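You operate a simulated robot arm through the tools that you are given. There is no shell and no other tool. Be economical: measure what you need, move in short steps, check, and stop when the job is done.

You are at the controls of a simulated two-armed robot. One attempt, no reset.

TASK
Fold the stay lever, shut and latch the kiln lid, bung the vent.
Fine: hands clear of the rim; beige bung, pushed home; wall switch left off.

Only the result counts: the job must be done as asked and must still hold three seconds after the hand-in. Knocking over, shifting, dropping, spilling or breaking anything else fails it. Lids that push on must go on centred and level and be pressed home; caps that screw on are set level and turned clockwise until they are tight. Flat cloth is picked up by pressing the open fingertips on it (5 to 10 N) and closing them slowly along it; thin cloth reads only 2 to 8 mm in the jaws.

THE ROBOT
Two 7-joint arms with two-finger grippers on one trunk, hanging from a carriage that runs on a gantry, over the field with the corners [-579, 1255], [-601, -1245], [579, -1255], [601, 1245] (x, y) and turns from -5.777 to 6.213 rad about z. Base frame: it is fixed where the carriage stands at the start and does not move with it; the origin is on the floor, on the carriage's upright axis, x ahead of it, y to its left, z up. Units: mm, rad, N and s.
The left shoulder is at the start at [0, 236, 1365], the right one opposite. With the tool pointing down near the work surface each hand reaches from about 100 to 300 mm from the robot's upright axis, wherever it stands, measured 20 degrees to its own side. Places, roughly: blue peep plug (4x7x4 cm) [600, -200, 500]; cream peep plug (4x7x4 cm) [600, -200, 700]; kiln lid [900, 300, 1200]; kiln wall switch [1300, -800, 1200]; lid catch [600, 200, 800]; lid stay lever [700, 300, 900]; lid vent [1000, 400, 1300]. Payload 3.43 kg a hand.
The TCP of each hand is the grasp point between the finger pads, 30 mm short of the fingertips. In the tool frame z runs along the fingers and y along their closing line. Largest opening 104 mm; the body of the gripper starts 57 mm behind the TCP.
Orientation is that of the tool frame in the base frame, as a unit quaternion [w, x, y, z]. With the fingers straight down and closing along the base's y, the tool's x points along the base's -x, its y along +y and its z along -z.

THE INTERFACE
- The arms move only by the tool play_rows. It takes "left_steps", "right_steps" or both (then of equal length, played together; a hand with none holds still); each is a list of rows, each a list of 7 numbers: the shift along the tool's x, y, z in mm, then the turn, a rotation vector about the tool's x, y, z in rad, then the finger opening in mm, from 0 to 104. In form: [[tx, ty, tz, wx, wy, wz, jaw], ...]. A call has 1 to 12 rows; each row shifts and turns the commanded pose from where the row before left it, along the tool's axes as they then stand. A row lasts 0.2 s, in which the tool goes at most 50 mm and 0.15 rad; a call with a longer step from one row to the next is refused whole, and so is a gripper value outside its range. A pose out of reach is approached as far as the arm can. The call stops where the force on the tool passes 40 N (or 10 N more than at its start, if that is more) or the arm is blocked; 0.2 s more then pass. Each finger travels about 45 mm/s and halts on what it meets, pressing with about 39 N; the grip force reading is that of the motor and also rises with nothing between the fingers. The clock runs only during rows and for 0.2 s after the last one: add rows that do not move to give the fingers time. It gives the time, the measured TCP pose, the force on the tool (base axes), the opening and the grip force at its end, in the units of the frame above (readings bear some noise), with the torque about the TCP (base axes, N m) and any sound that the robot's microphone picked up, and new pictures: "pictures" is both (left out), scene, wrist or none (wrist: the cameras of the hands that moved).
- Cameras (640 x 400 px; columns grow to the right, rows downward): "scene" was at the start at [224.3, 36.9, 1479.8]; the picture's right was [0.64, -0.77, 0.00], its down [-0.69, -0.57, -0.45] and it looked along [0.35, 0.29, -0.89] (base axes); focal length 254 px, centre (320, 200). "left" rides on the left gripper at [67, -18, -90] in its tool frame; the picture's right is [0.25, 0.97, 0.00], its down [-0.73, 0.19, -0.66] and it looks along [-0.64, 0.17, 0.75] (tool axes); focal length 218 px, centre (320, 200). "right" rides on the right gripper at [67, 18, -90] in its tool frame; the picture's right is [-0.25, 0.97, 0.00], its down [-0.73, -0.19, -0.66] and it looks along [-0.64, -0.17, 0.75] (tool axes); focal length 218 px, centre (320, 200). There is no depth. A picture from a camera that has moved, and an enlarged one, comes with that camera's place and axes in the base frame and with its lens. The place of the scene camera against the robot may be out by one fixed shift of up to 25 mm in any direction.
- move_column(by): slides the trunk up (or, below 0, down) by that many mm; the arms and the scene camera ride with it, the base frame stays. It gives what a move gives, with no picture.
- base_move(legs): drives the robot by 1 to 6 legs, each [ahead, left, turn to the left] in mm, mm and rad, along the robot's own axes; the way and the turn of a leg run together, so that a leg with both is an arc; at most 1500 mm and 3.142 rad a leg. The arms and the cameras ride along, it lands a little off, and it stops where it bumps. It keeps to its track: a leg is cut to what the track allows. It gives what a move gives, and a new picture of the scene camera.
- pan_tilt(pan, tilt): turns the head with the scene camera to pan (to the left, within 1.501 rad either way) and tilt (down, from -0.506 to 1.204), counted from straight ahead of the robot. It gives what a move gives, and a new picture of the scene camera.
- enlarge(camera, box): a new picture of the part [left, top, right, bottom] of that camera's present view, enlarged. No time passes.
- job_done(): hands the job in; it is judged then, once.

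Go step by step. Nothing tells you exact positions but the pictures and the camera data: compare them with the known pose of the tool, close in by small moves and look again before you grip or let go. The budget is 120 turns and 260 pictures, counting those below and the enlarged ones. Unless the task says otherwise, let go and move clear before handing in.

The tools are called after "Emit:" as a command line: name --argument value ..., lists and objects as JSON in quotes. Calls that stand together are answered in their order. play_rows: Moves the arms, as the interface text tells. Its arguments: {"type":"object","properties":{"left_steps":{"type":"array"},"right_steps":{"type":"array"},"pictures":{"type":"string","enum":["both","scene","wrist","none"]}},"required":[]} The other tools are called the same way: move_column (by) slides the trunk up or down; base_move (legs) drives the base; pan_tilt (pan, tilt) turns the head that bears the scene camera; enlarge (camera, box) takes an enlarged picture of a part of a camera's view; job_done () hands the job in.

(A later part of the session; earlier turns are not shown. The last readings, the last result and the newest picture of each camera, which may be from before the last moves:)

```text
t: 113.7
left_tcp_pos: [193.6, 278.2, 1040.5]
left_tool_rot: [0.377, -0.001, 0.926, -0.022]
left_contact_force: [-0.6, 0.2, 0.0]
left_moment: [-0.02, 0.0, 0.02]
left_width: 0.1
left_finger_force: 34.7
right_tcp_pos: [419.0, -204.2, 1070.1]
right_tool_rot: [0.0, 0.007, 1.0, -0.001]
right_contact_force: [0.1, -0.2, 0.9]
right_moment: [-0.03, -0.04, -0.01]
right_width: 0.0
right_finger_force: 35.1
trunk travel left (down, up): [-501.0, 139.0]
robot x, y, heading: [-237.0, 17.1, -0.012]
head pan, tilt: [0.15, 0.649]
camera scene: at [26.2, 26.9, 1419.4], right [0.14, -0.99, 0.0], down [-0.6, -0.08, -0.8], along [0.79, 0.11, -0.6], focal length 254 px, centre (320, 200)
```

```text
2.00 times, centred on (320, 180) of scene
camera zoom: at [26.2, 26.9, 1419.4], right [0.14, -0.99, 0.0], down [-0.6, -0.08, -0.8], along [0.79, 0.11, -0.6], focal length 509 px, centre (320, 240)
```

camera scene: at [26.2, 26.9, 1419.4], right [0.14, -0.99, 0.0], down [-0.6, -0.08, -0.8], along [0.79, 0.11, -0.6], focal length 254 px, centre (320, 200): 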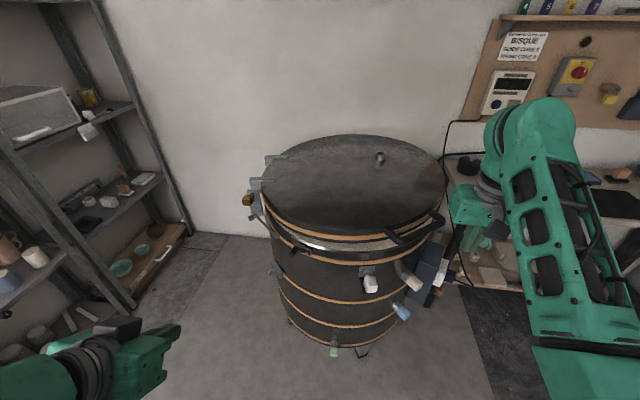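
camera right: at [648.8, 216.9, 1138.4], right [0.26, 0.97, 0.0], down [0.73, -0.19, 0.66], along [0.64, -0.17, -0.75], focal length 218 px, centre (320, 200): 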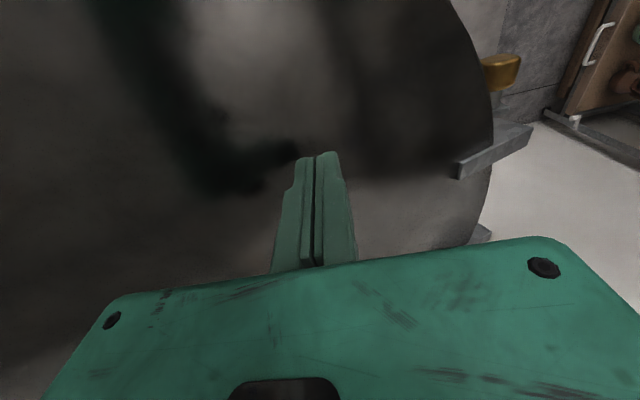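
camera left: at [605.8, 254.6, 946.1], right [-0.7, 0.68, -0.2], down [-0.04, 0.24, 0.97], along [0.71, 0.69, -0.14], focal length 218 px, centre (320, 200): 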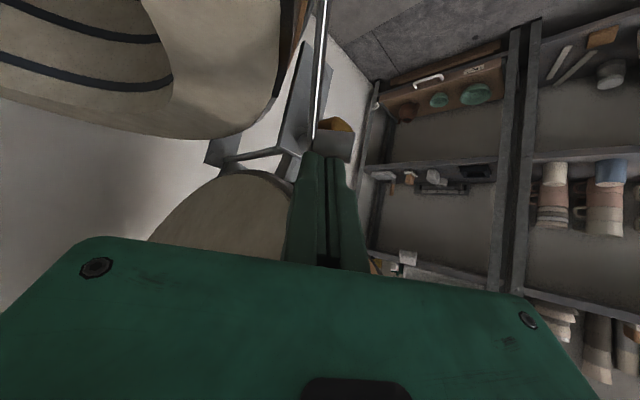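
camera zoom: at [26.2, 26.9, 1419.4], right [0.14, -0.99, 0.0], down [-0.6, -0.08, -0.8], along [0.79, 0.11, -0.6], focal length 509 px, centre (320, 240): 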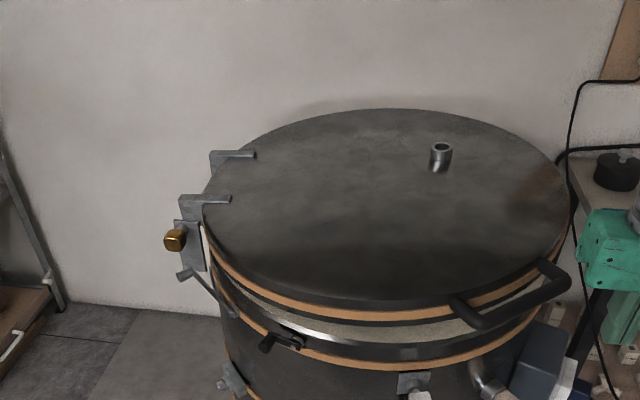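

The lid is still some 8° ajar. I press with the right fingertip near the front edge at about [620, 0], away from vent and handle.

Emit:
base_move --legs '[[0, 205, 0], [205, 0, 0]]'

Emit:
move_column --by -60

Emit:
move_column --by -40

Emit:
enlarge --camera "right" --box '[0, 0, 640, 400]'

```text
t: 116.6
left_tcp_pos: [403.7, 482.5, 1040.7]
left_tool_rot: [0.376, 0.003, 0.926, -0.023]
left_contact_force: [0.0, -1.1, -0.2]
left_moment: [0.0, 0.04, -0.01]
left_width: 0.0
left_finger_force: 34.6
right_tcp_pos: [623.3, -1.2, 1068.5]
right_tool_rot: [0.0, 0.01, 1.0, 0.0]
right_contact_force: [0.7, 0.7, -0.2]
right_moment: [-0.01, 0.03, -0.01]
right_width: 0.0
right_finger_force: 34.9
trunk travel left (down, up): [-501.0, 139.0]
robot x, y, heading: [-30.0, 229.5, -0.021]
head pan, tilt: [0.15, 0.649]
camera scene: at [232.7, 232.1, 1419.4], right [0.13, -0.99, 0.0], down [-0.6, -0.08, -0.8], along [0.79, 0.1, -0.6], focal length 254 px, centre (320, 200)
```

scene: 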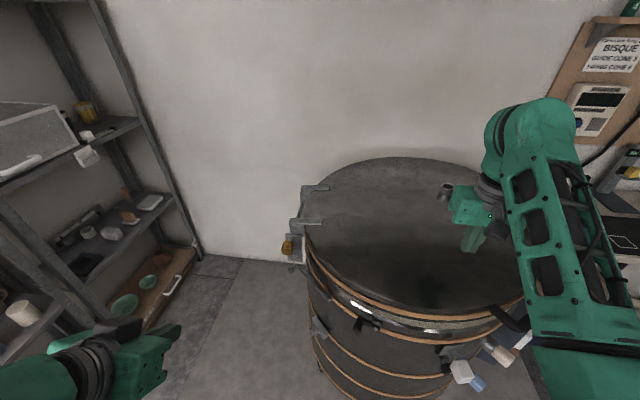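

```text
t: 117.6
left_tcp_pos: [404.0, 482.4, 980.2]
left_tool_rot: [0.377, 0.002, 0.926, -0.022]
left_contact_force: [-0.1, 0.0, 0.3]
left_moment: [0.0, 0.03, 0.0]
left_width: 0.0
left_finger_force: 34.4
right_tcp_pos: [623.8, -1.9, 1010.4]
right_tool_rot: [0.001, 0.009, 1.0, 0.0]
right_contact_force: [-0.2, 0.3, -0.1]
right_moment: [-0.02, -0.01, -0.02]
right_width: 0.3
right_finger_force: 34.8
trunk travel left (down, up): [-441.0, 199.0]
robot x, y, heading: [-26.7, 227.9, -0.015]
head pan, tilt: [0.15, 0.649]
```

```text
t: 118.4
left_tcp_pos: [403.2, 482.4, 941.9]
left_tool_rot: [0.377, 0.002, 0.926, -0.022]
left_contact_force: [-0.1, -0.9, -1.1]
left_moment: [0.03, 0.02, 0.0]
left_width: 0.0
left_finger_force: 34.5
right_tcp_pos: [624.6, -2.0, 970.6]
right_tool_rot: [0.001, 0.009, 1.0, 0.0]
right_contact_force: [0.1, -0.4, 0.0]
right_moment: [-0.01, 0.03, -0.02]
right_width: 0.0
right_finger_force: 34.6
trunk travel left (down, up): [-401.0, 239.0]
robot x, y, heading: [-31.6, 228.8, -0.02]
head pan, tilt: [0.15, 0.649]
```

```text
1.00 times, centred on (320, 200) of right (not enlarged: the box is as wide or as high as the picture)
camera zoom: at [557.9, 17.5, 1058.7], right [0.27, 0.96, 0.0], down [0.72, -0.21, 0.66], along [0.63, -0.18, -0.75], focal length 218 px, centre (320, 200)
```

zoom: 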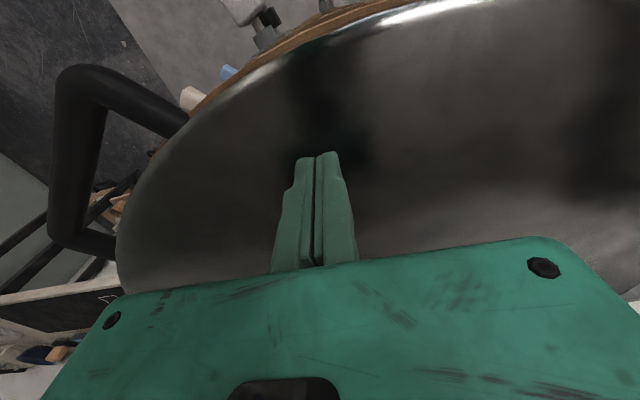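

Just above the lid. Keep lowering in small steps until firm contact.

Emit:
move_column --by -30

Emit:
move_column --by -25

Emit:
move_column --by -25

Emit:
enlarge --camera "scene" --box '[260, 130, 580, 390]'

```text
t: 119.2
left_tcp_pos: [403.0, 483.4, 911.6]
left_tool_rot: [0.377, 0.002, 0.926, -0.023]
left_contact_force: [-0.5, 0.0, -0.5]
left_moment: [0.0, -0.01, -0.01]
left_width: 0.1
left_finger_force: 34.3
right_tcp_pos: [623.6, -1.6, 937.7]
right_tool_rot: [0.0, 0.011, 1.0, 0.0]
right_contact_force: [0.0, 0.2, 0.0]
right_moment: [-0.01, 0.03, 0.01]
right_width: 0.0
right_finger_force: 35.2
trunk travel left (down, up): [-371.0, 269.0]
robot x, y, heading: [-27.5, 231.4, -0.022]
head pan, tilt: [0.15, 0.649]
```

```text
t: 119.8
left_tcp_pos: [401.7, 481.8, 888.0]
left_tool_rot: [0.376, 0.003, 0.926, -0.023]
left_contact_force: [0.5, 0.0, -0.6]
left_moment: [-0.01, -0.03, 0.0]
left_width: 0.0
left_finger_force: 34.3
right_tcp_pos: [625.0, -2.6, 927.8]
right_tool_rot: [0.011, 0.011, 1.0, 0.001]
right_contact_force: [-0.4, -1.8, 3.4]
right_moment: [-0.05, 0.01, 0.02]
right_width: 0.0
right_finger_force: 34.1
trunk travel left (down, up): [-348.0, 292.0]
robot x, y, heading: [-30.8, 226.1, -0.02]
head pan, tilt: [0.15, 0.649]
stopped: the force on the tool passed its limit at 56 N (the readings are from after the stop); the commanded pose is now the measured one
```

```text
t: 120.2
left_tcp_pos: [403.6, 481.2, 876.7]
left_tool_rot: [0.377, 0.002, 0.926, -0.022]
left_contact_force: [-0.9, 0.6, -0.1]
left_moment: [-0.04, 0.0, -0.03]
left_width: 0.0
left_finger_force: 34.6
right_tcp_pos: [625.6, -2.5, 929.2]
right_tool_rot: [0.024, 0.013, 1.0, 0.002]
right_contact_force: [1.3, -1.8, 6.7]
right_moment: [-0.14, 0.05, 0.04]
right_width: 0.0
right_finger_force: 34.4
trunk travel left (down, up): [-336.0, 304.0]
robot x, y, heading: [-33.5, 230.8, -0.016]
head pan, tilt: [0.15, 0.649]
stopped: the force on the tool passed its limit at 54 N (the readings are from after the stop); the commanded pose is now the measured one
```

```text
1.54 times, centred on (420, 260) of scene
camera zoom: at [232.4, 231.8, 1254.1], right [0.13, -0.99, 0.0], down [-0.6, -0.08, -0.8], along [0.79, 0.1, -0.6], focal length 392 px, centre (166, 108)
```

zoom: 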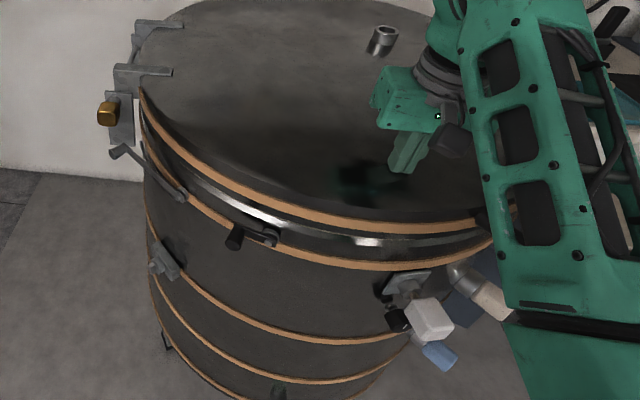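

The lid is down firmly (top at z≈898). Now the catch; I raise, back off and look with the left wrist camera.

Emit:
move_column --by 60

Emit:
base_move --legs '[[-130, 0, 0], [0, -260, 0]]'

Emit:
enlarge --camera "left" --box '[160, 0, 480, 200]'

Emit:
enlarge --camera "scene" --box '[260, 120, 440, 270]'

```text
t: 121.2
left_tcp_pos: [403.1, 483.3, 934.6]
left_tool_rot: [0.377, 0.003, 0.926, -0.022]
left_contact_force: [-0.4, -0.3, -0.4]
left_moment: [-0.02, -0.01, -0.02]
left_width: 0.1
left_finger_force: 34.5
right_tcp_pos: [625.5, -2.2, 989.7]
right_tool_rot: [0.022, 0.012, 1.0, 0.003]
right_contact_force: [0.0, 0.0, -0.1]
right_moment: [0.0, 0.0, -0.02]
right_width: 0.2
right_finger_force: 34.7
trunk travel left (down, up): [-396.0, 244.0]
robot x, y, heading: [-28.5, 227.6, -0.02]
head pan, tilt: [0.15, 0.649]
```

```text
t: 124.0
left_tcp_pos: [265.7, 219.9, 935.4]
left_tool_rot: [0.377, 0.003, 0.926, -0.023]
left_contact_force: [-0.6, -0.2, -0.2]
left_moment: [0.0, 0.02, 0.01]
left_width: 0.1
left_finger_force: 34.9
right_tcp_pos: [488.3, -263.9, 987.7]
right_tool_rot: [0.023, 0.012, 1.0, 0.003]
right_contact_force: [-0.3, -0.6, -0.5]
right_moment: [0.01, -0.01, -0.02]
right_width: 0.0
right_finger_force: 34.6
trunk travel left (down, up): [-396.0, 244.0]
robot x, y, heading: [-168.7, -34.3, -0.018]
head pan, tilt: [0.15, 0.649]
camera scene: at [95.2, -30.7, 1314.5], right [0.13, -0.99, 0.0], down [-0.6, -0.08, -0.8], along [0.79, 0.1, -0.6], focal length 254 px, centre (320, 200)
```

scene: 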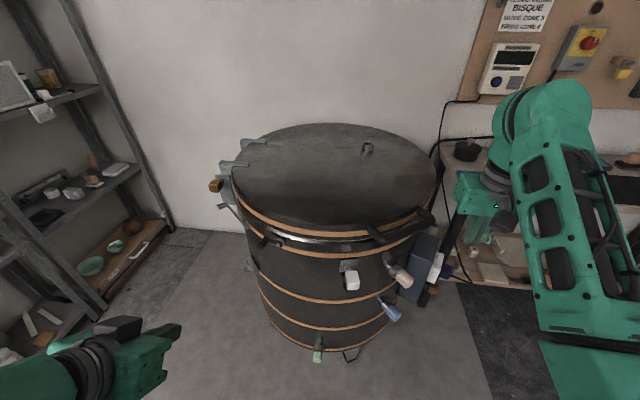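

```text
2.00 times, centred on (320, 100) of left
camera zoom: at [155.1, 204.7, 954.6], right [-0.16, 0.96, -0.22], down [0.07, 0.23, 0.97], along [0.98, 0.14, -0.1], focal length 436 px, centre (320, 400)
```

zoom: 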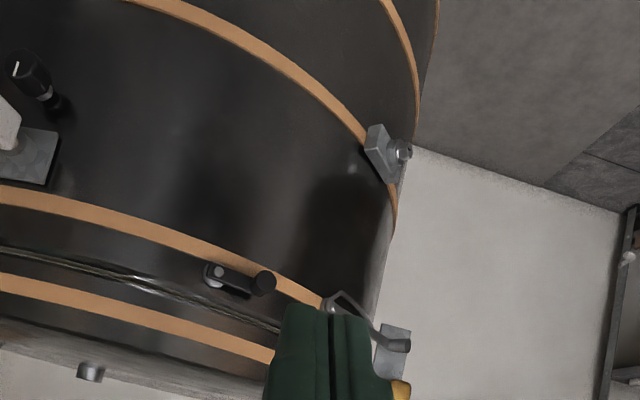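

```text
2.67 times, centred on (350, 195) of scene
camera zoom: at [95.2, -30.7, 1314.5], right [0.13, -0.99, 0.0], down [-0.6, -0.08, -0.8], along [0.79, 0.1, -0.6], focal length 679 px, centre (240, 213)
```

zoom: 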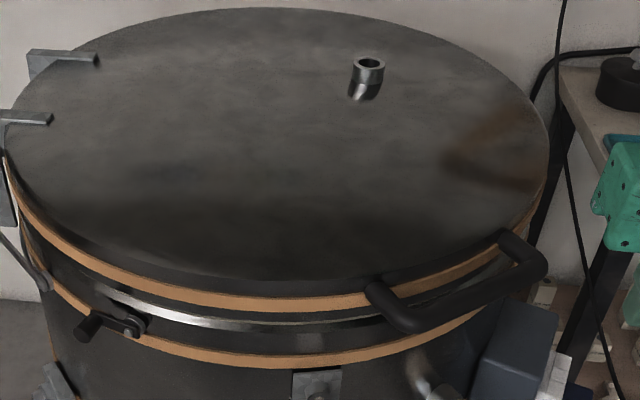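

I go closer to the catch for detail.

Emit:
base_move --legs '[[0, -40, 0], [90, 0, 0]]'

Emit:
enlarge --camera "left" --box '[240, 60, 400, 180]'

Emit:
enlarge --camera "scene" --box '[200, 220, 300, 310]'

```text
t: 125.6
left_tcp_pos: [352.9, 177.6, 936.5]
left_tool_rot: [0.378, 0.002, 0.926, -0.022]
left_contact_force: [0.5, 0.5, 0.2]
left_moment: [0.03, 0.03, 0.01]
left_width: 0.0
left_finger_force: 35.0
right_tcp_pos: [576.6, -305.8, 988.5]
right_tool_rot: [0.023, 0.012, 1.0, 0.002]
right_contact_force: [0.6, 0.5, -0.2]
right_moment: [-0.01, -0.02, -0.01]
right_width: 0.1
right_finger_force: 34.5
trunk travel left (down, up): [-396.0, 244.0]
robot x, y, heading: [-81.8, -73.5, -0.017]
head pan, tilt: [0.15, 0.649]
camera scene: at [182.6, -72.1, 1314.7], right [0.13, -0.99, 0.0], down [-0.6, -0.08, -0.8], along [0.79, 0.1, -0.6], focal length 254 px, centre (320, 200)
```

scene: 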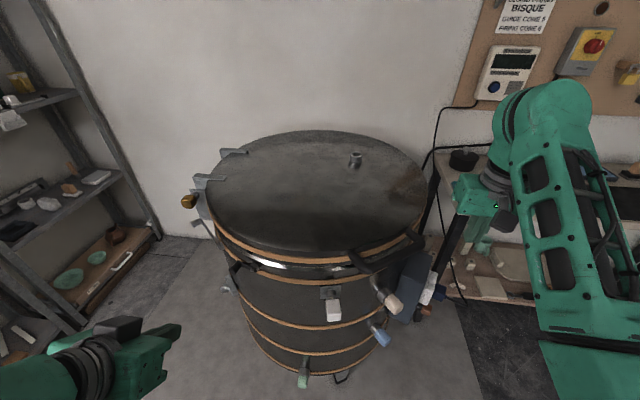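

```text
3.33 times, centred on (320, 120) of left
camera zoom: at [242.8, 163.3, 954.8], right [-0.16, 0.96, -0.22], down [0.07, 0.23, 0.97], along [0.98, 0.14, -0.1], focal length 728 px, centre (320, 467)
```

zoom: 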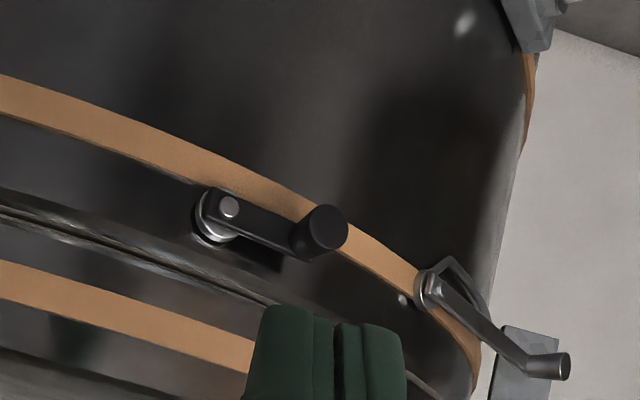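

```text
4.44 times, centred on (250, 265) of scene
camera zoom: at [182.6, -72.1, 1314.7], right [0.13, -0.99, 0.0], down [-0.6, -0.08, -0.8], along [0.79, 0.1, -0.6], focal length 1131 px, centre (631, -89)
```

zoom: 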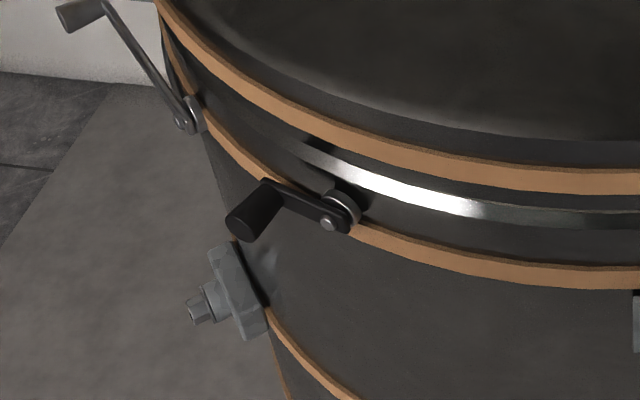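

The catch is a small crank: hub about [575, 142, 813], arm pointing along the wall towards the hinge, knob about [560, 198, 814]. Turning it up should lap it over the lid. I lift the right hand out of the way, yaw the left hand a little, and open it.

Emit:
play_rows --right_steps '[[20, 0, -40, 0, 0, 0, 0], [20, 0, -40, 0, 0, 0, 0], [20, 0, -40, 0, 0, 0, 0], [20, 0, -40, 0, 0, 0, 0], [0, 0, 0, 0, 0, 0, 0]]' --left_steps '[[0, 0, 0, 0.085, 0, 0.092, 30], [0, 0, 0, 0.085, 0, 0.092, 60], [0, 0, 0, 0, 0, 0, 70], [0, 0, 0, 0, 0, 0, 70], [0, 0, 0, 0, 0, 0, 70]]' --pictures "wrist"

```text
t: 126.8
left_tcp_pos: [352.5, 178.3, 936.1]
left_tool_rot: [0.375, 0.12, 0.917, -0.066]
left_contact_force: [-0.2, -0.8, 0.0]
left_moment: [0.02, 0.01, 0.0]
left_width: 69.9
left_finger_force: 0.1
right_tcp_pos: [554.7, -300.7, 1129.2]
right_tool_rot: [0.022, 0.012, 1.0, 0.002]
right_contact_force: [0.3, -0.5, 0.6]
right_moment: [-0.02, -0.01, 0.01]
right_width: 0.2
right_finger_force: 34.7
right hand out of reach, approached as far as the arm can: row 2, 3, 4
trunk travel left (down, up): [-396.0, 244.0]
robot x, y, heading: [-79.2, -77.1, -0.016]
head pan, tilt: [0.15, 0.649]
camera right: at [484.4, -281.8, 1216.2], right [0.28, 0.96, 0.02], down [0.69, -0.21, 0.69], along [0.66, -0.18, -0.73], focal length 218 px, centre (320, 200)
camera left: at [241.7, 191.0, 954.0], right [0.09, 0.97, -0.21], down [0.11, 0.2, 0.97], along [0.99, -0.11, -0.09], focal length 218 px, centre (320, 200)
```

right: 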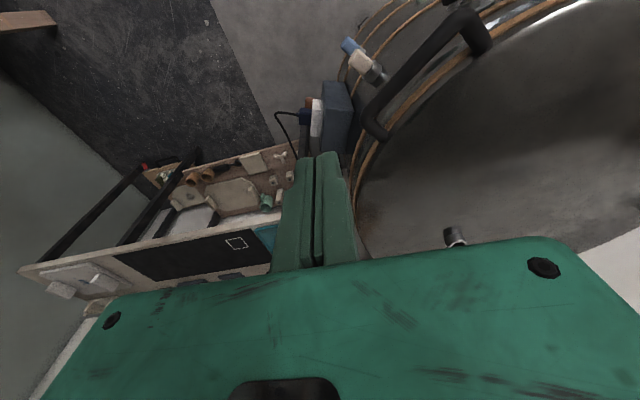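
left: 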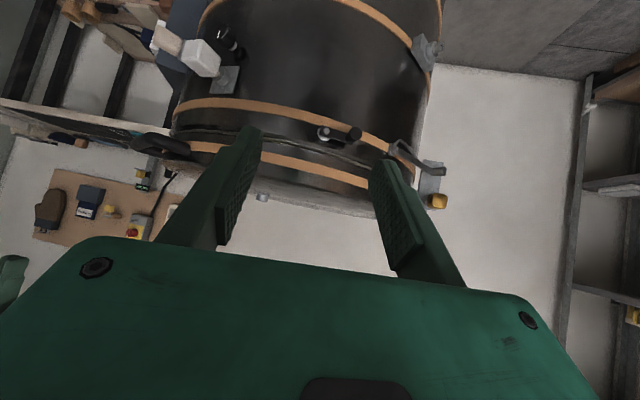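

Knob at about [560, 182, 820]. Lower the trunk and approach.

Emit:
move_column --by -112

Emit:
base_move --legs '[[140, 4, 0]]'

Emit:
enlarge --camera "left" --box '[0, 0, 640, 400]'

```text
t: 128.2
left_tcp_pos: [351.8, 177.6, 824.5]
left_tool_rot: [0.376, 0.12, 0.916, -0.066]
left_contact_force: [0.0, 0.2, -0.2]
left_moment: [-0.04, 0.04, 0.01]
left_width: 70.2
left_finger_force: 0.1
right_tcp_pos: [554.1, -300.4, 1018.4]
right_tool_rot: [0.023, 0.012, 1.0, 0.002]
right_contact_force: [0.5, 0.8, 0.6]
right_moment: [-0.01, 0.02, -0.03]
right_width: 0.2
right_finger_force: 35.1
trunk travel left (down, up): [-284.0, 356.0]
robot x, y, heading: [-77.0, -76.5, -0.02]
head pan, tilt: [0.15, 0.649]
```

```text
t: 129.5
left_tcp_pos: [493.6, 179.2, 823.9]
left_tool_rot: [0.375, 0.119, 0.917, -0.066]
left_contact_force: [0.3, -0.1, 0.5]
left_moment: [0.0, 0.02, 0.01]
left_width: 69.8
left_finger_force: 0.1
right_tcp_pos: [694.2, -299.9, 1018.8]
right_tool_rot: [0.022, 0.013, 1.0, 0.003]
right_contact_force: [-0.7, -0.5, -0.3]
right_moment: [0.02, 0.04, 0.03]
right_width: 0.2
right_finger_force: 34.5
trunk travel left (down, up): [-284.0, 356.0]
robot x, y, heading: [58.9, -75.1, -0.026]
head pan, tilt: [0.15, 0.649]
camera scene: at [322.3, -71.2, 1202.7], right [0.13, -0.99, 0.0], down [-0.6, -0.08, -0.8], along [0.79, 0.1, -0.6], focal length 254 px, centre (320, 200)
```

scene: 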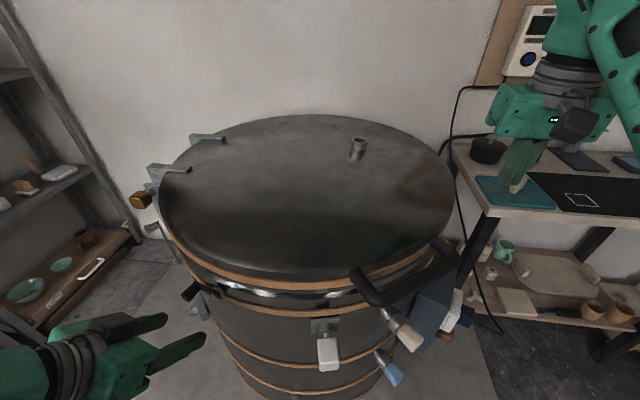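

```text
1.00 times, centred on (320, 200) of left (not enlarged: the box is as wide or as high as the picture)
camera zoom: at [382.2, 191.9, 842.3], right [0.09, 0.97, -0.21], down [0.11, 0.2, 0.97], along [0.99, -0.11, -0.09], focal length 218 px, centre (320, 200)
```

zoom: 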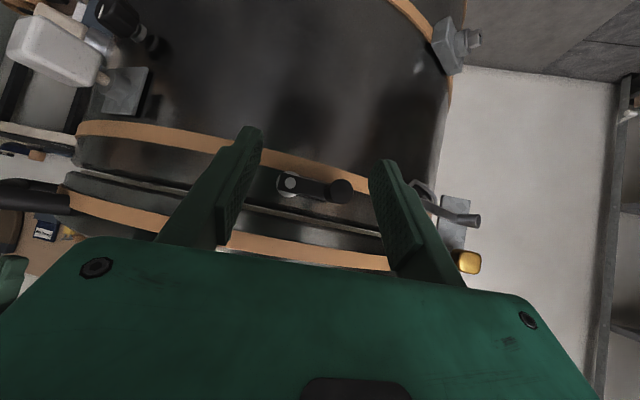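

Knob end at about [579, 188, 811], hub at [590, 137, 813]. Move in to straddle the knob.

Emit:
play_rows --left_steps '[[-16.5, 10.4, 18.7, 0, 0, 0, 70], [-16.5, 10.4, 18.7, 0, 0, 0, 70], [-16.5, 10.4, 18.7, 0, 0, 0, 70], [0, 0, 0, 0, 0, 0, 70]]' --pictures "wrist"

```text
t: 130.4
left_tcp_pos: [560.8, 189.4, 810.8]
left_tool_rot: [0.368, 0.119, 0.919, -0.07]
left_contact_force: [-24.1, 5.8, -15.9]
left_moment: [0.72, 0.18, -0.98]
left_width: 68.9
left_finger_force: 0.1
right_tcp_pos: [688.0, -298.6, 1014.2]
right_tool_rot: [0.021, 0.011, 1.0, 0.003]
right_contact_force: [-1.1, -0.1, -0.7]
right_moment: [-0.01, -0.02, -0.01]
right_width: 0.0
right_finger_force: 34.8
trunk travel left (down, up): [-284.0, 356.0]
robot x, y, heading: [61.7, -73.4, -0.023]
head pan, tilt: [0.15, 0.649]
stopped in row 4 (left hand): the force on the tool passed its limit at 93 N (the readings are from after the stop); the commanded pose is now the measured one
camera left: at [450.6, 202.9, 830.0], right [0.08, 0.97, -0.21], down [0.13, 0.2, 0.97], along [0.99, -0.11, -0.11], focal length 218 px, centre (320, 200)
```

left: 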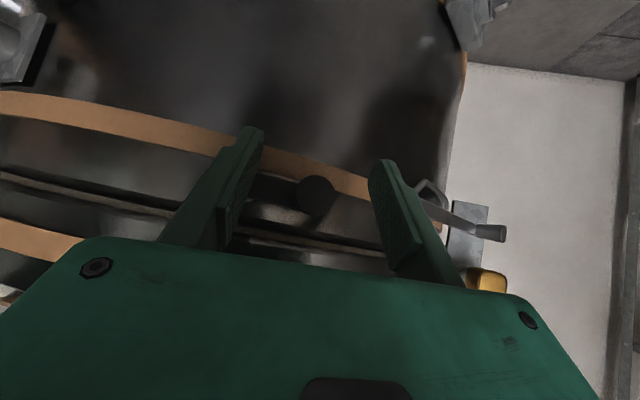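

The near finger touched the hub. I back off 10 mm and close on the knob.

Emit:
play_rows --left_steps '[[0, 0, -10, 0, 0, 0, 70], [0, 0, 0, 0, 0, 0, 40], [0, 0, 0, 0, 0, 0, 10], [0, 0, 0, 0, 0, 0, 10], [0, 0, 0, 0, 0, 0, 10]]' --pictures "wrist"

```text
t: 130.8
left_tcp_pos: [559.9, 190.7, 810.9]
left_tool_rot: [0.363, 0.118, 0.921, -0.07]
left_contact_force: [-10.1, 1.4, -8.0]
left_moment: [0.35, 0.16, -0.46]
left_width: 70.2
left_finger_force: 0.2
right_tcp_pos: [692.3, -298.0, 1016.2]
right_tool_rot: [0.021, 0.011, 1.0, 0.001]
right_contact_force: [0.1, -0.5, 0.3]
right_moment: [0.0, 0.0, 0.02]
right_width: 0.0
right_finger_force: 34.8
trunk travel left (down, up): [-284.0, 356.0]
robot x, y, heading: [60.9, -75.7, -0.018]
head pan, tilt: [0.15, 0.649]
stopped in row 1 (left hand): the force on the tool passed its limit at 55 N (the readings are from after the stop); the commanded pose is now the measured one
camera left: at [449.6, 204.3, 832.5], right [0.08, 0.97, -0.22], down [0.14, 0.2, 0.97], along [0.99, -0.11, -0.12], focal length 218 px, centre (320, 200)
```

left: 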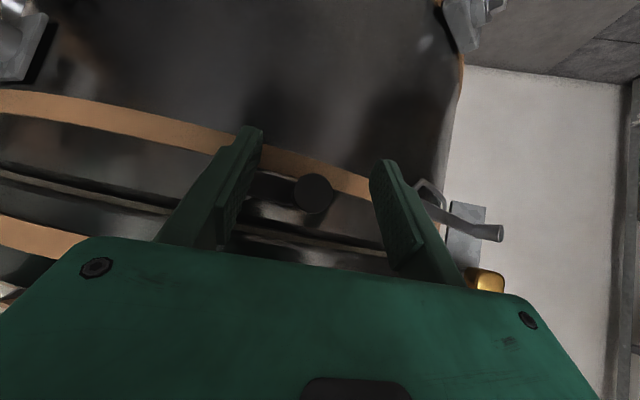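

Residual force stopped it; back off again.

Emit:
play_rows --left_steps '[[0, 0, -6, 0, 0, 0, 70], [0, 0, -6, 0, 0, 0, 60], [0, 0, 0, 0, 0, 0, 40], [0, 0, 0, 0, 0, 0, 10], [0, 0, 0, 0, 0, 0, 10], [0, 0, 0, 0, 0, 0, 10], [0, 0, 0, 0, 0, 0, 10]]' --pictures "wrist"

```text
t: 132.4
left_tcp_pos: [554.6, 190.5, 823.6]
left_tool_rot: [0.366, 0.119, 0.92, -0.072]
left_contact_force: [-1.4, -16.6, 1.2]
left_moment: [-0.11, 0.21, -0.16]
left_width: 19.6
left_finger_force: 45.3
right_tcp_pos: [692.9, -300.4, 1018.4]
right_tool_rot: [0.023, 0.011, 1.0, 0.001]
right_contact_force: [0.4, 0.1, 0.5]
right_moment: [0.06, -0.01, 0.02]
right_width: 0.0
right_finger_force: 34.7
trunk travel left (down, up): [-284.0, 356.0]
robot x, y, heading: [56.4, -73.5, -0.013]
head pan, tilt: [0.15, 0.649]
camera left: at [443.4, 203.3, 843.3], right [0.08, 0.97, -0.22], down [0.13, 0.21, 0.97], along [0.99, -0.11, -0.11], focal length 218 px, centre (320, 200)
```

left: 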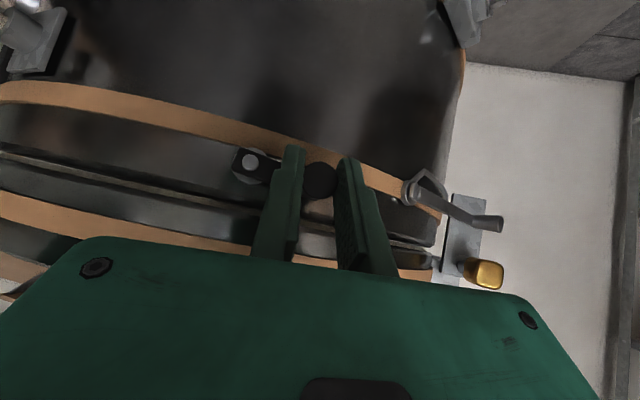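

Knob held. I swing it upward about the hub, two steps first.

Emit:
play_rows --left_steps '[[-4.3, -0.6, -4.4, 0, 0, 0, 10], [-4.4, -1.4, -4.4, 0, 0, 0, 10], [-4, -2.6, -4.1, 0, 0, 0, 10], [-4, -2.6, -4.1, 0, 0, 0, 10]]' --pictures "wrist"

```text
t: 133.4
left_tcp_pos: [551.6, 184.8, 844.6]
left_tool_rot: [0.364, 0.117, 0.921, -0.072]
left_contact_force: [-2.0, -17.5, -16.7]
left_moment: [-0.04, -0.15, 0.01]
left_width: 19.2
left_finger_force: 44.5
right_tcp_pos: [693.0, -302.0, 1017.5]
right_tool_rot: [0.021, 0.011, 1.0, 0.001]
right_contact_force: [0.3, -0.1, -0.5]
right_moment: [-0.02, 0.06, -0.03]
right_width: 0.0
right_finger_force: 34.7
trunk travel left (down, up): [-284.0, 356.0]
robot x, y, heading: [57.2, -73.1, -0.014]
head pan, tilt: [0.15, 0.649]
camera left: at [441.6, 197.7, 865.0], right [0.08, 0.97, -0.22], down [0.14, 0.21, 0.97], along [0.99, -0.11, -0.12], focal length 218 px, centre (320, 200)
```

left: 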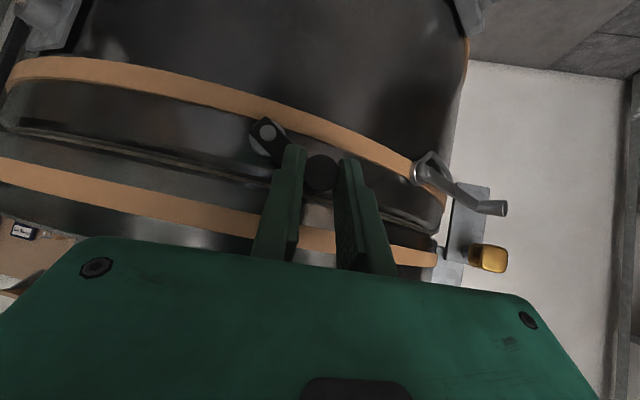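

It turns upward. Continue.

Emit:
play_rows --left_steps '[[-3.4, -5, -3.5, 0, 0, 0, 10], [-3.4, -5, -3.5, 0, 0, 0, 10], [-2.5, -6, -2.7, 0, 0, 0, 10], [-2.5, -6, -2.7, 0, 0, 0, 10]]' --pictures "wrist"

```text
t: 134.4
left_tcp_pos: [546.2, 166.7, 867.1]
left_tool_rot: [0.367, 0.118, 0.92, -0.069]
left_contact_force: [-6.2, -0.4, -10.0]
left_moment: [-0.22, -0.62, 0.05]
left_width: 19.4
left_finger_force: 44.8
right_tcp_pos: [691.7, -299.3, 1017.1]
right_tool_rot: [0.022, 0.011, 1.0, 0.002]
right_contact_force: [-0.3, 0.1, -0.2]
right_moment: [0.03, -0.02, -0.01]
right_width: 0.0
right_finger_force: 35.4
trunk travel left (down, up): [-284.0, 356.0]
robot x, y, heading: [55.7, -73.9, -0.013]
head pan, tilt: [0.15, 0.649]
camera left: at [435.7, 180.6, 885.8], right [0.08, 0.97, -0.21], down [0.13, 0.2, 0.97], along [0.99, -0.11, -0.11], focal length 218 px, centre (320, 200)
```

left: 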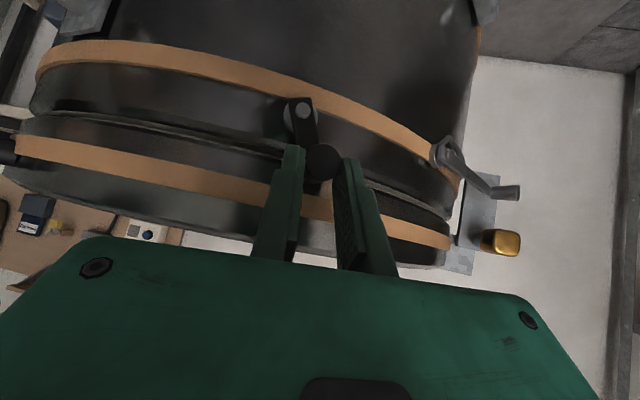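

About 70° up. Continue to upright and feel for the stop.

Emit:
play_rows --left_steps '[[-2.5, -5, -0.7, 0, 0, 0, 10], [-2.5, -5, -0.7, 0, 0, 0, 10], [-1.5, -5.5, 0.5, 0, 0, 0, 10], [-1.5, -5.5, 0.5, 0, 0, 0, 10]]' --pictures "wrist"

```text
t: 135.3
left_tcp_pos: [544.2, 158.4, 871.5]
left_tool_rot: [0.368, 0.112, 0.921, -0.063]
left_contact_force: [-17.4, 13.6, -4.2]
left_moment: [0.13, -0.49, -0.09]
left_width: 20.0
left_finger_force: 44.5
right_tcp_pos: [690.7, -295.1, 1015.7]
right_tool_rot: [0.021, 0.01, 1.0, 0.002]
right_contact_force: [0.5, -0.2, 0.6]
right_moment: [0.0, 0.01, 0.03]
right_width: 0.0
right_finger_force: 34.6
trunk travel left (down, up): [-284.0, 356.0]
robot x, y, heading: [58.8, -73.7, -0.017]
head pan, tilt: [0.15, 0.649]
stopped in row 4 (left hand): the force on the tool passed its limit at 42 N (the readings are from after the stop); the commanded pose is now the measured one
camera left: at [433.5, 169.5, 890.6], right [0.07, 0.98, -0.2], down [0.13, 0.2, 0.97], along [0.99, -0.09, -0.11], focal length 218 px, centre (320, 200)
```

left: 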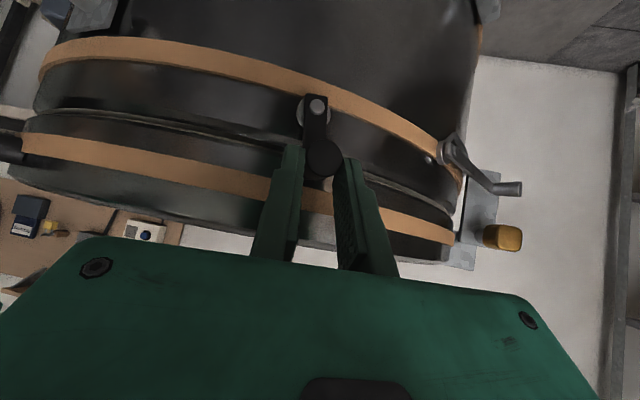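

Nearly upright; x load suggests fingertips touch the lid. I ease back 5 mm and try the last bit.

Emit:
play_rows --left_steps '[[3.5, -1, -3.5, 0, 0, 0, 10], [0, -3, 0, 0, 0, 0, 10], [0, -3, 0, 0, 0, 0, 10], [0, -3, 0, 0, 0, 0, 10], [0, -3, 0, 0, 0, 0, 10]]' --pictures "wrist"

```text
t: 136.1
left_tcp_pos: [544.9, 158.0, 871.0]
left_tool_rot: [0.367, 0.109, 0.922, -0.055]
left_contact_force: [6.4, 16.0, -2.6]
left_moment: [0.08, -1.36, -0.43]
left_width: 19.4
left_finger_force: 45.2
right_tcp_pos: [693.7, -295.8, 1018.1]
right_tool_rot: [0.022, 0.01, 1.0, 0.003]
right_contact_force: [-0.4, -0.7, -0.3]
right_moment: [0.01, 0.0, -0.03]
right_width: 0.0
right_finger_force: 34.7
trunk travel left (down, up): [-284.0, 356.0]
robot x, y, heading: [61.7, -75.9, -0.008]
head pan, tilt: [0.15, 0.649]
stopped in row 4 (left hand): the force on the tool passed its limit at 42 N (the readings are from after the stop); the commanded pose is now the measured one
camera left: at [433.4, 167.9, 890.7], right [0.06, 0.98, -0.2], down [0.12, 0.19, 0.97], along [0.99, -0.08, -0.11], focal length 218 px, centre (320, 200)
```

left: 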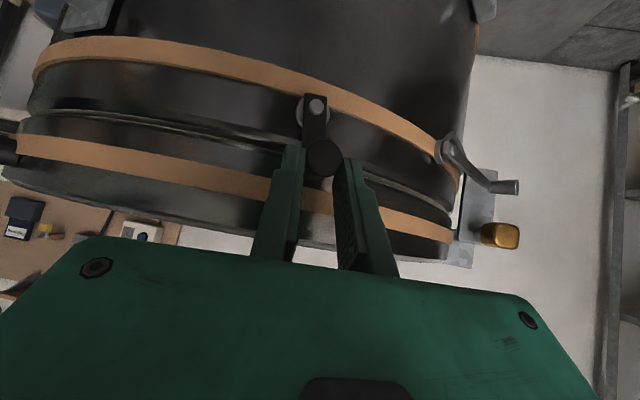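

A firm stop with the arm upright: latched. Release and retreat.

Emit:
play_rows --left_steps '[[0, 2, 0, 0, 0, 0, 20], [0, 0, 0, 0, 0, 0, 40], [0, 0, 0, 0, 0, 0, 60], [0, 0, 0, 0, 0, 0, 70], [10, 0, -30, 0, 0, 0, 70], [10, 0, -40, 0, 0, 0, 70], [10, 0, -40, 0, 0, 0, 70]]' --pictures "wrist"

```text
t: 137.7
left_tcp_pos: [446.4, 181.6, 927.7]
left_tool_rot: [0.365, 0.111, 0.922, -0.061]
left_contact_force: [0.2, -0.2, -0.5]
left_moment: [-0.01, 0.0, -0.01]
left_width: 69.9
left_finger_force: 0.0
right_tcp_pos: [693.0, -298.0, 1018.8]
right_tool_rot: [0.022, 0.011, 1.0, 0.002]
right_contact_force: [0.3, -0.1, -0.2]
right_moment: [-0.02, -0.02, 0.0]
right_width: 0.0
right_finger_force: 35.2
trunk travel left (down, up): [-284.0, 356.0]
robot x, y, heading: [55.4, -73.8, -0.014]
head pan, tilt: [0.15, 0.649]
camera left: at [336.9, 192.1, 947.5], right [0.06, 0.98, -0.2], down [0.13, 0.19, 0.97], along [0.99, -0.09, -0.11], focal length 218 px, centre (320, 200)
```

left: 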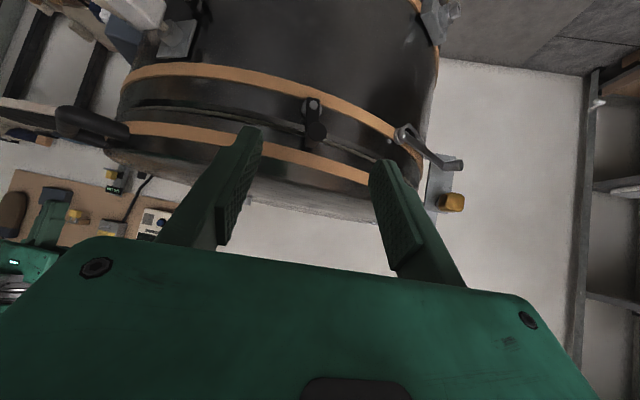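

The catch is upright. Now the bung: I look closely at the vent, the pale bung on the teal mat, and the cream peep plug.

Emit:
enlarge --camera "right" --box '[0, 0, 640, 400]'

Emit:
pan_tilt --pan -0.15 --tilt 0.6

Emit:
enlarge --camera "scene" --box '[220, 110, 320, 190]'

Emit:
enlarge --camera "scene" --box '[380, 120, 520, 220]'

Emit:
enlarge --camera "scene" --box '[230, 270, 390, 400]'

```text
1.00 times, centred on (320, 200) of right (not enlarged: the box is as wide or as high as the picture)
camera zoom: at [623.4, -277.9, 1103.6], right [0.27, 0.96, 0.02], down [0.7, -0.21, 0.69], along [0.66, -0.18, -0.73], focal length 218 px, centre (320, 200)
```

zoom: 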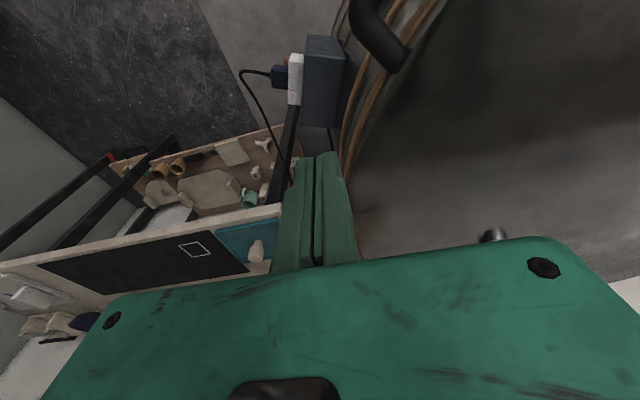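

```text
t: 138.5
left_tcp_pos: [448.9, 180.8, 927.5]
left_tool_rot: [0.367, 0.111, 0.922, -0.06]
left_contact_force: [1.2, -0.3, -0.2]
left_moment: [0.02, 0.01, 0.02]
left_width: 70.1
left_finger_force: 0.0
right_tcp_pos: [693.1, -296.6, 1017.7]
right_tool_rot: [0.022, 0.011, 1.0, 0.001]
right_contact_force: [1.4, -0.4, 0.0]
right_moment: [-0.02, 0.02, 0.01]
right_width: 0.0
right_finger_force: 35.2
trunk travel left (down, up): [-284.0, 356.0]
robot x, y, heading: [62.6, -69.5, -0.015]
head pan, tilt: [-0.15, 0.6]
camera scene: at [322.1, -95.2, 1206.8], right [-0.16, -0.99, 0.0], down [-0.56, 0.09, -0.82], along [0.81, -0.14, -0.57], focal length 254 px, centre (320, 200)
```

scene: 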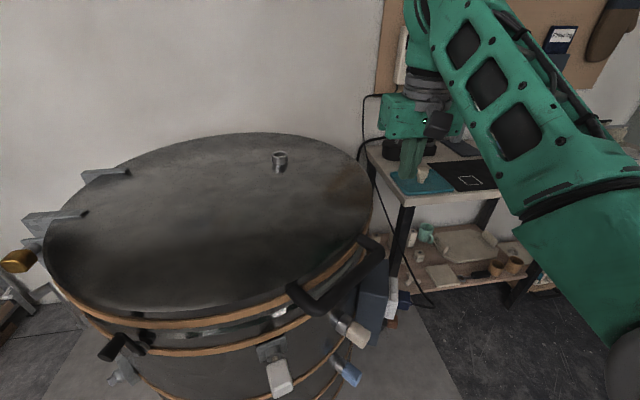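

```text
5.00 times, centred on (270, 150) of scene
camera zoom: at [322.1, -95.2, 1206.8], right [-0.16, -0.99, 0.0], down [-0.56, 0.09, -0.82], along [0.81, -0.14, -0.57], focal length 1273 px, centre (570, 450)
```

zoom: 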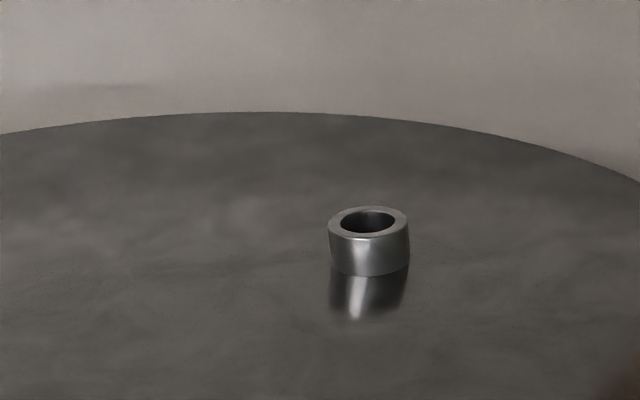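

```text
4.00 times, centred on (450, 170) of scene
camera zoom: at [322.1, -95.2, 1206.8], right [-0.16, -0.99, 0.0], down [-0.56, 0.09, -0.82], along [0.81, -0.14, -0.57], focal length 1018 px, centre (-200, 320)
```

zoom: 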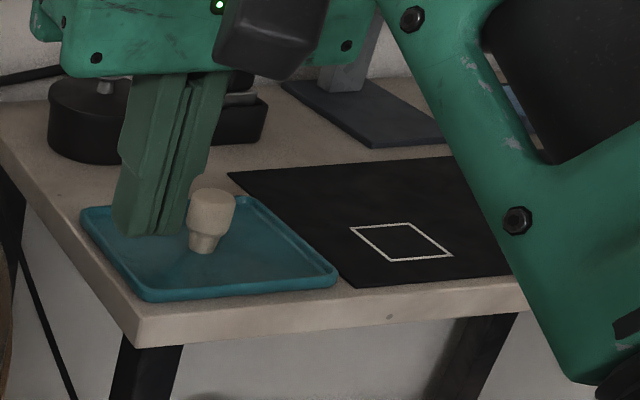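

```text
3.08 times, centred on (310, 335) of scene
camera zoom: at [322.1, -95.2, 1206.8], right [-0.16, -0.99, 0.0], down [-0.56, 0.09, -0.82], along [0.81, -0.14, -0.57], focal length 783 px, centre (351, -215)
```

zoom: 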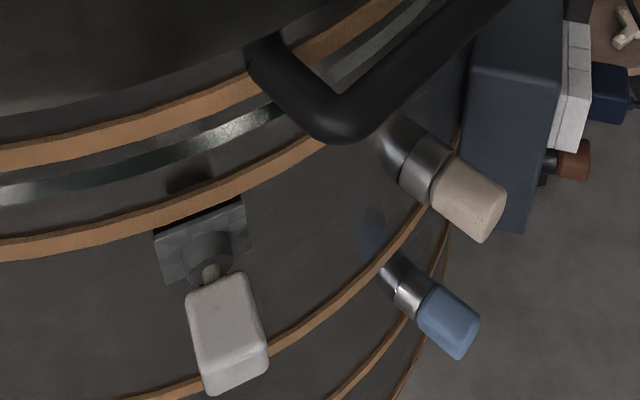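

The vent is a collar about 36 mm across with a ~24 mm bore. The loose beige stopper on the teal tray (wide head, narrow stem, about [935, -490, 855]) is a real bung shaped for it, unlike the block-headed peep plugs sitting in their own tubes. I'll go to it; first raising trunk and left hand clear of the lid.

Emit:
move_column --by 120

Emit:
play_rows --left_steps '[[-20, 0, -30, 0, 0, 0, 70], [-20, 0, -30, 0, 0, 0, 70], [-20, 0, -30, 0, 0, 0, 70], [0, 0, 0, 0, 0, 0, 70]]' --right_steps '[[0, 0, 0, 0, 0, 0, 40], [0, 0, 0, 0, 0, 0, 70], [0, 0, 0, 0, 0, 0, 70], [0, 0, 0, 0, 0, 0, 70]]' --pictures "none"

Emit:
base_move --legs '[[0, -195, 0], [150, 0, 0]]'

Emit:
enlarge --camera "right" --box '[0, 0, 640, 400]'

```text
t: 140.0
left_tcp_pos: [448.3, 182.1, 1047.5]
left_tool_rot: [0.368, 0.111, 0.921, -0.059]
left_contact_force: [0.1, -1.0, 0.1]
left_moment: [-0.02, 0.0, 0.03]
left_width: 70.0
left_finger_force: 0.0
right_tcp_pos: [693.8, -297.5, 1138.2]
right_tool_rot: [0.022, 0.01, 1.0, 0.002]
right_contact_force: [-0.6, -0.3, 0.9]
right_moment: [0.0, 0.02, -0.03]
right_width: 0.1
right_finger_force: 34.9
trunk travel left (down, up): [-404.0, 236.0]
robot x, y, heading: [58.3, -70.7, -0.014]
head pan, tilt: [-0.15, 0.6]
```

```text
t: 141.0
left_tcp_pos: [459.8, 183.4, 1091.3]
left_tool_rot: [0.369, 0.111, 0.921, -0.061]
left_contact_force: [0.1, -0.2, -0.8]
left_moment: [0.01, -0.01, 0.01]
left_width: 69.7
left_finger_force: 0.0
left hand out of reach, approached as far as the arm can: row 2, 3
right_tcp_pos: [694.2, -296.5, 1137.6]
right_tool_rot: [0.022, 0.01, 1.0, 0.003]
right_contact_force: [0.7, 0.6, -0.1]
right_moment: [0.04, -0.03, -0.01]
right_width: 69.8
right_finger_force: 0.1
trunk travel left (down, up): [-404.0, 236.0]
robot x, y, heading: [58.7, -73.3, -0.013]
head pan, tilt: [-0.15, 0.6]
```

```text
t: 143.6
left_tcp_pos: [607.4, -16.1, 1091.6]
left_tool_rot: [0.369, 0.11, 0.921, -0.06]
left_contact_force: [0.0, -0.5, -0.3]
left_moment: [0.01, 0.0, 0.01]
left_width: 69.9
left_finger_force: 0.0
right_tcp_pos: [842.8, -494.5, 1138.7]
right_tool_rot: [0.022, 0.007, 1.0, 0.002]
right_contact_force: [-0.4, -0.4, -0.1]
right_moment: [0.03, -0.01, 0.02]
right_width: 70.1
right_finger_force: 0.0
trunk travel left (down, up): [-404.0, 236.0]
robot x, y, heading: [205.5, -271.9, -0.012]
head pan, tilt: [-0.15, 0.6]
camera scene: at [470.2, -294.5, 1326.9], right [-0.16, -0.99, 0.0], down [-0.56, 0.09, -0.83], along [0.81, -0.13, -0.56], focal length 254 px, centre (320, 200)
```

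scene: 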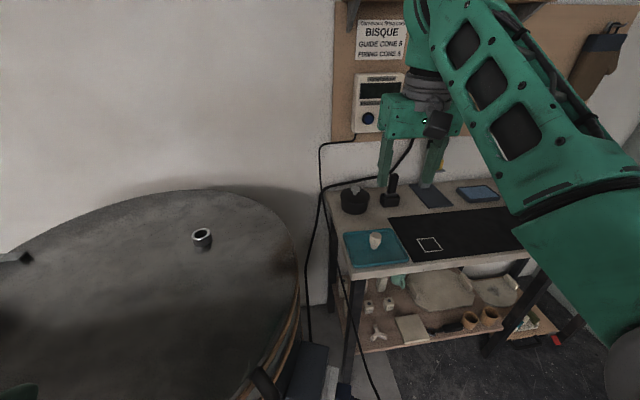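

```text
1.00 times, centred on (320, 200) of right (not enlarged: the box is as wide or as high as the picture)
camera zoom: at [772.7, -476.1, 1224.2], right [0.27, 0.96, 0.02], down [0.7, -0.21, 0.69], along [0.67, -0.17, -0.73], focal length 218 px, centre (320, 200)
```

zoom: 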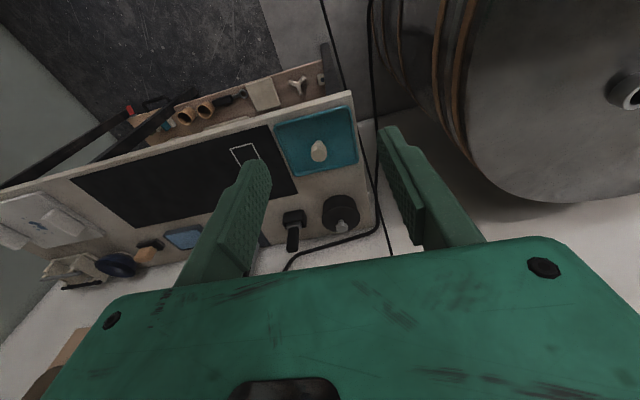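

Bung triangulates to about [992, -532, 830]. I move over it and descend part way.

Emit:
base_move --legs '[[120, -36, 0]]'

Emit:
play_rows --right_steps '[[0, 0, 40, 0, 0, 0, 70], [0, 0, 40, 0, 0, 0, 70], [0, 0, 40, 0, 0, 0, 70], [0, 0, 30, 0, 0, 0, 70], [0, 0, 0, 0, 0, 0, 70]]' --pictures "both"

```text
t: 144.9
left_tcp_pos: [725.7, -53.7, 1092.4]
left_tool_rot: [0.37, 0.109, 0.921, -0.06]
left_contact_force: [-0.2, -0.6, -0.9]
left_moment: [0.02, 0.04, 0.01]
left_width: 70.1
left_finger_force: 0.1
right_tcp_pos: [963.4, -530.7, 1138.9]
right_tool_rot: [0.023, 0.007, 1.0, 0.001]
right_contact_force: [0.4, -0.7, 1.7]
right_moment: [-0.01, 0.0, -0.01]
right_width: 70.1
right_finger_force: 0.1
trunk travel left (down, up): [-404.0, 236.0]
robot x, y, heading: [328.0, -311.0, -0.006]
head pan, tilt: [-0.15, 0.6]
camera scene: at [590.0, -331.1, 1326.9], right [-0.16, -0.99, 0.0], down [-0.56, 0.09, -0.83], along [0.81, -0.13, -0.56], focal length 254 px, centre (320, 200)
```

scene: 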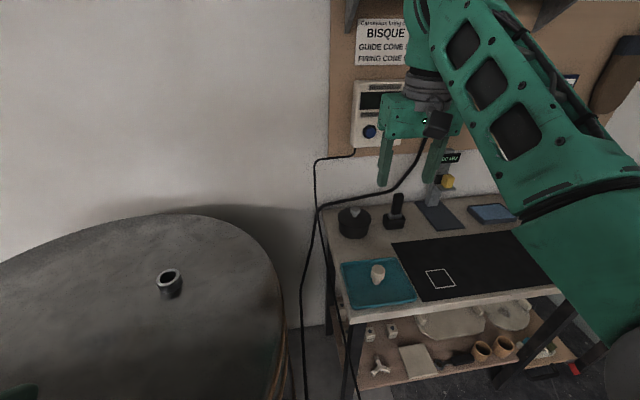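

```text
t: 146.1
left_tcp_pos: [725.7, -52.0, 1092.2]
left_tool_rot: [0.37, 0.108, 0.921, -0.06]
left_contact_force: [0.0, 0.2, 0.5]
left_moment: [-0.01, 0.01, -0.02]
left_width: 69.8
left_finger_force: 0.1
right_tcp_pos: [970.7, -530.8, 988.5]
right_tool_rot: [0.022, 0.007, 1.0, 0.002]
right_contact_force: [-0.8, 0.1, 0.2]
right_moment: [-0.02, -0.02, 0.03]
right_width: 70.0
right_finger_force: 0.0
trunk travel left (down, up): [-404.0, 236.0]
robot x, y, heading: [327.4, -308.1, -0.011]
head pan, tilt: [-0.15, 0.6]
camera scene: at [589.9, -331.1, 1326.8], right [-0.16, -0.99, 0.0], down [-0.56, 0.09, -0.83], along [0.81, -0.13, -0.56], focal length 254 px, centre (320, 200)
camera right: at [900.0, -512.8, 1074.3], right [0.27, 0.96, 0.02], down [0.7, -0.2, 0.69], along [0.67, -0.17, -0.73], focal length 218 px, centre (320, 200)
```

scene: 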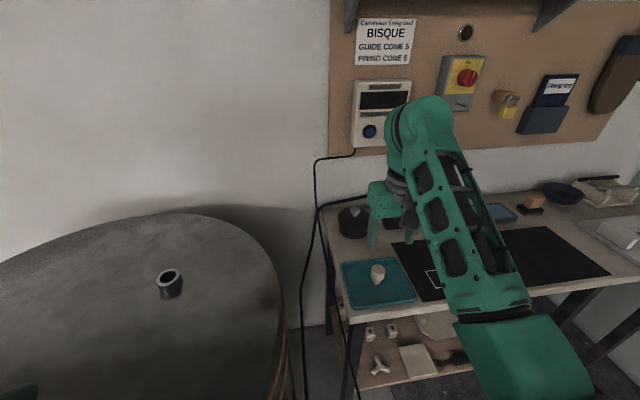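
right: 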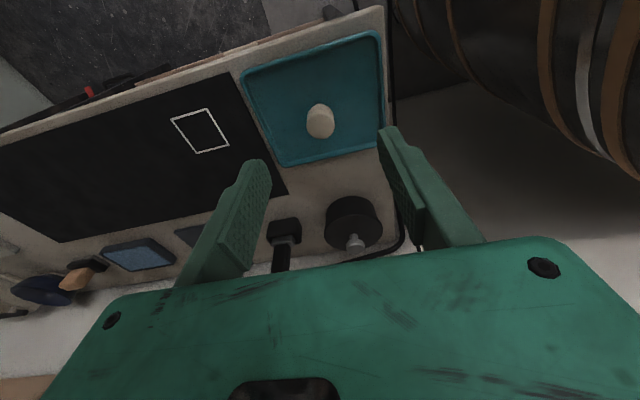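

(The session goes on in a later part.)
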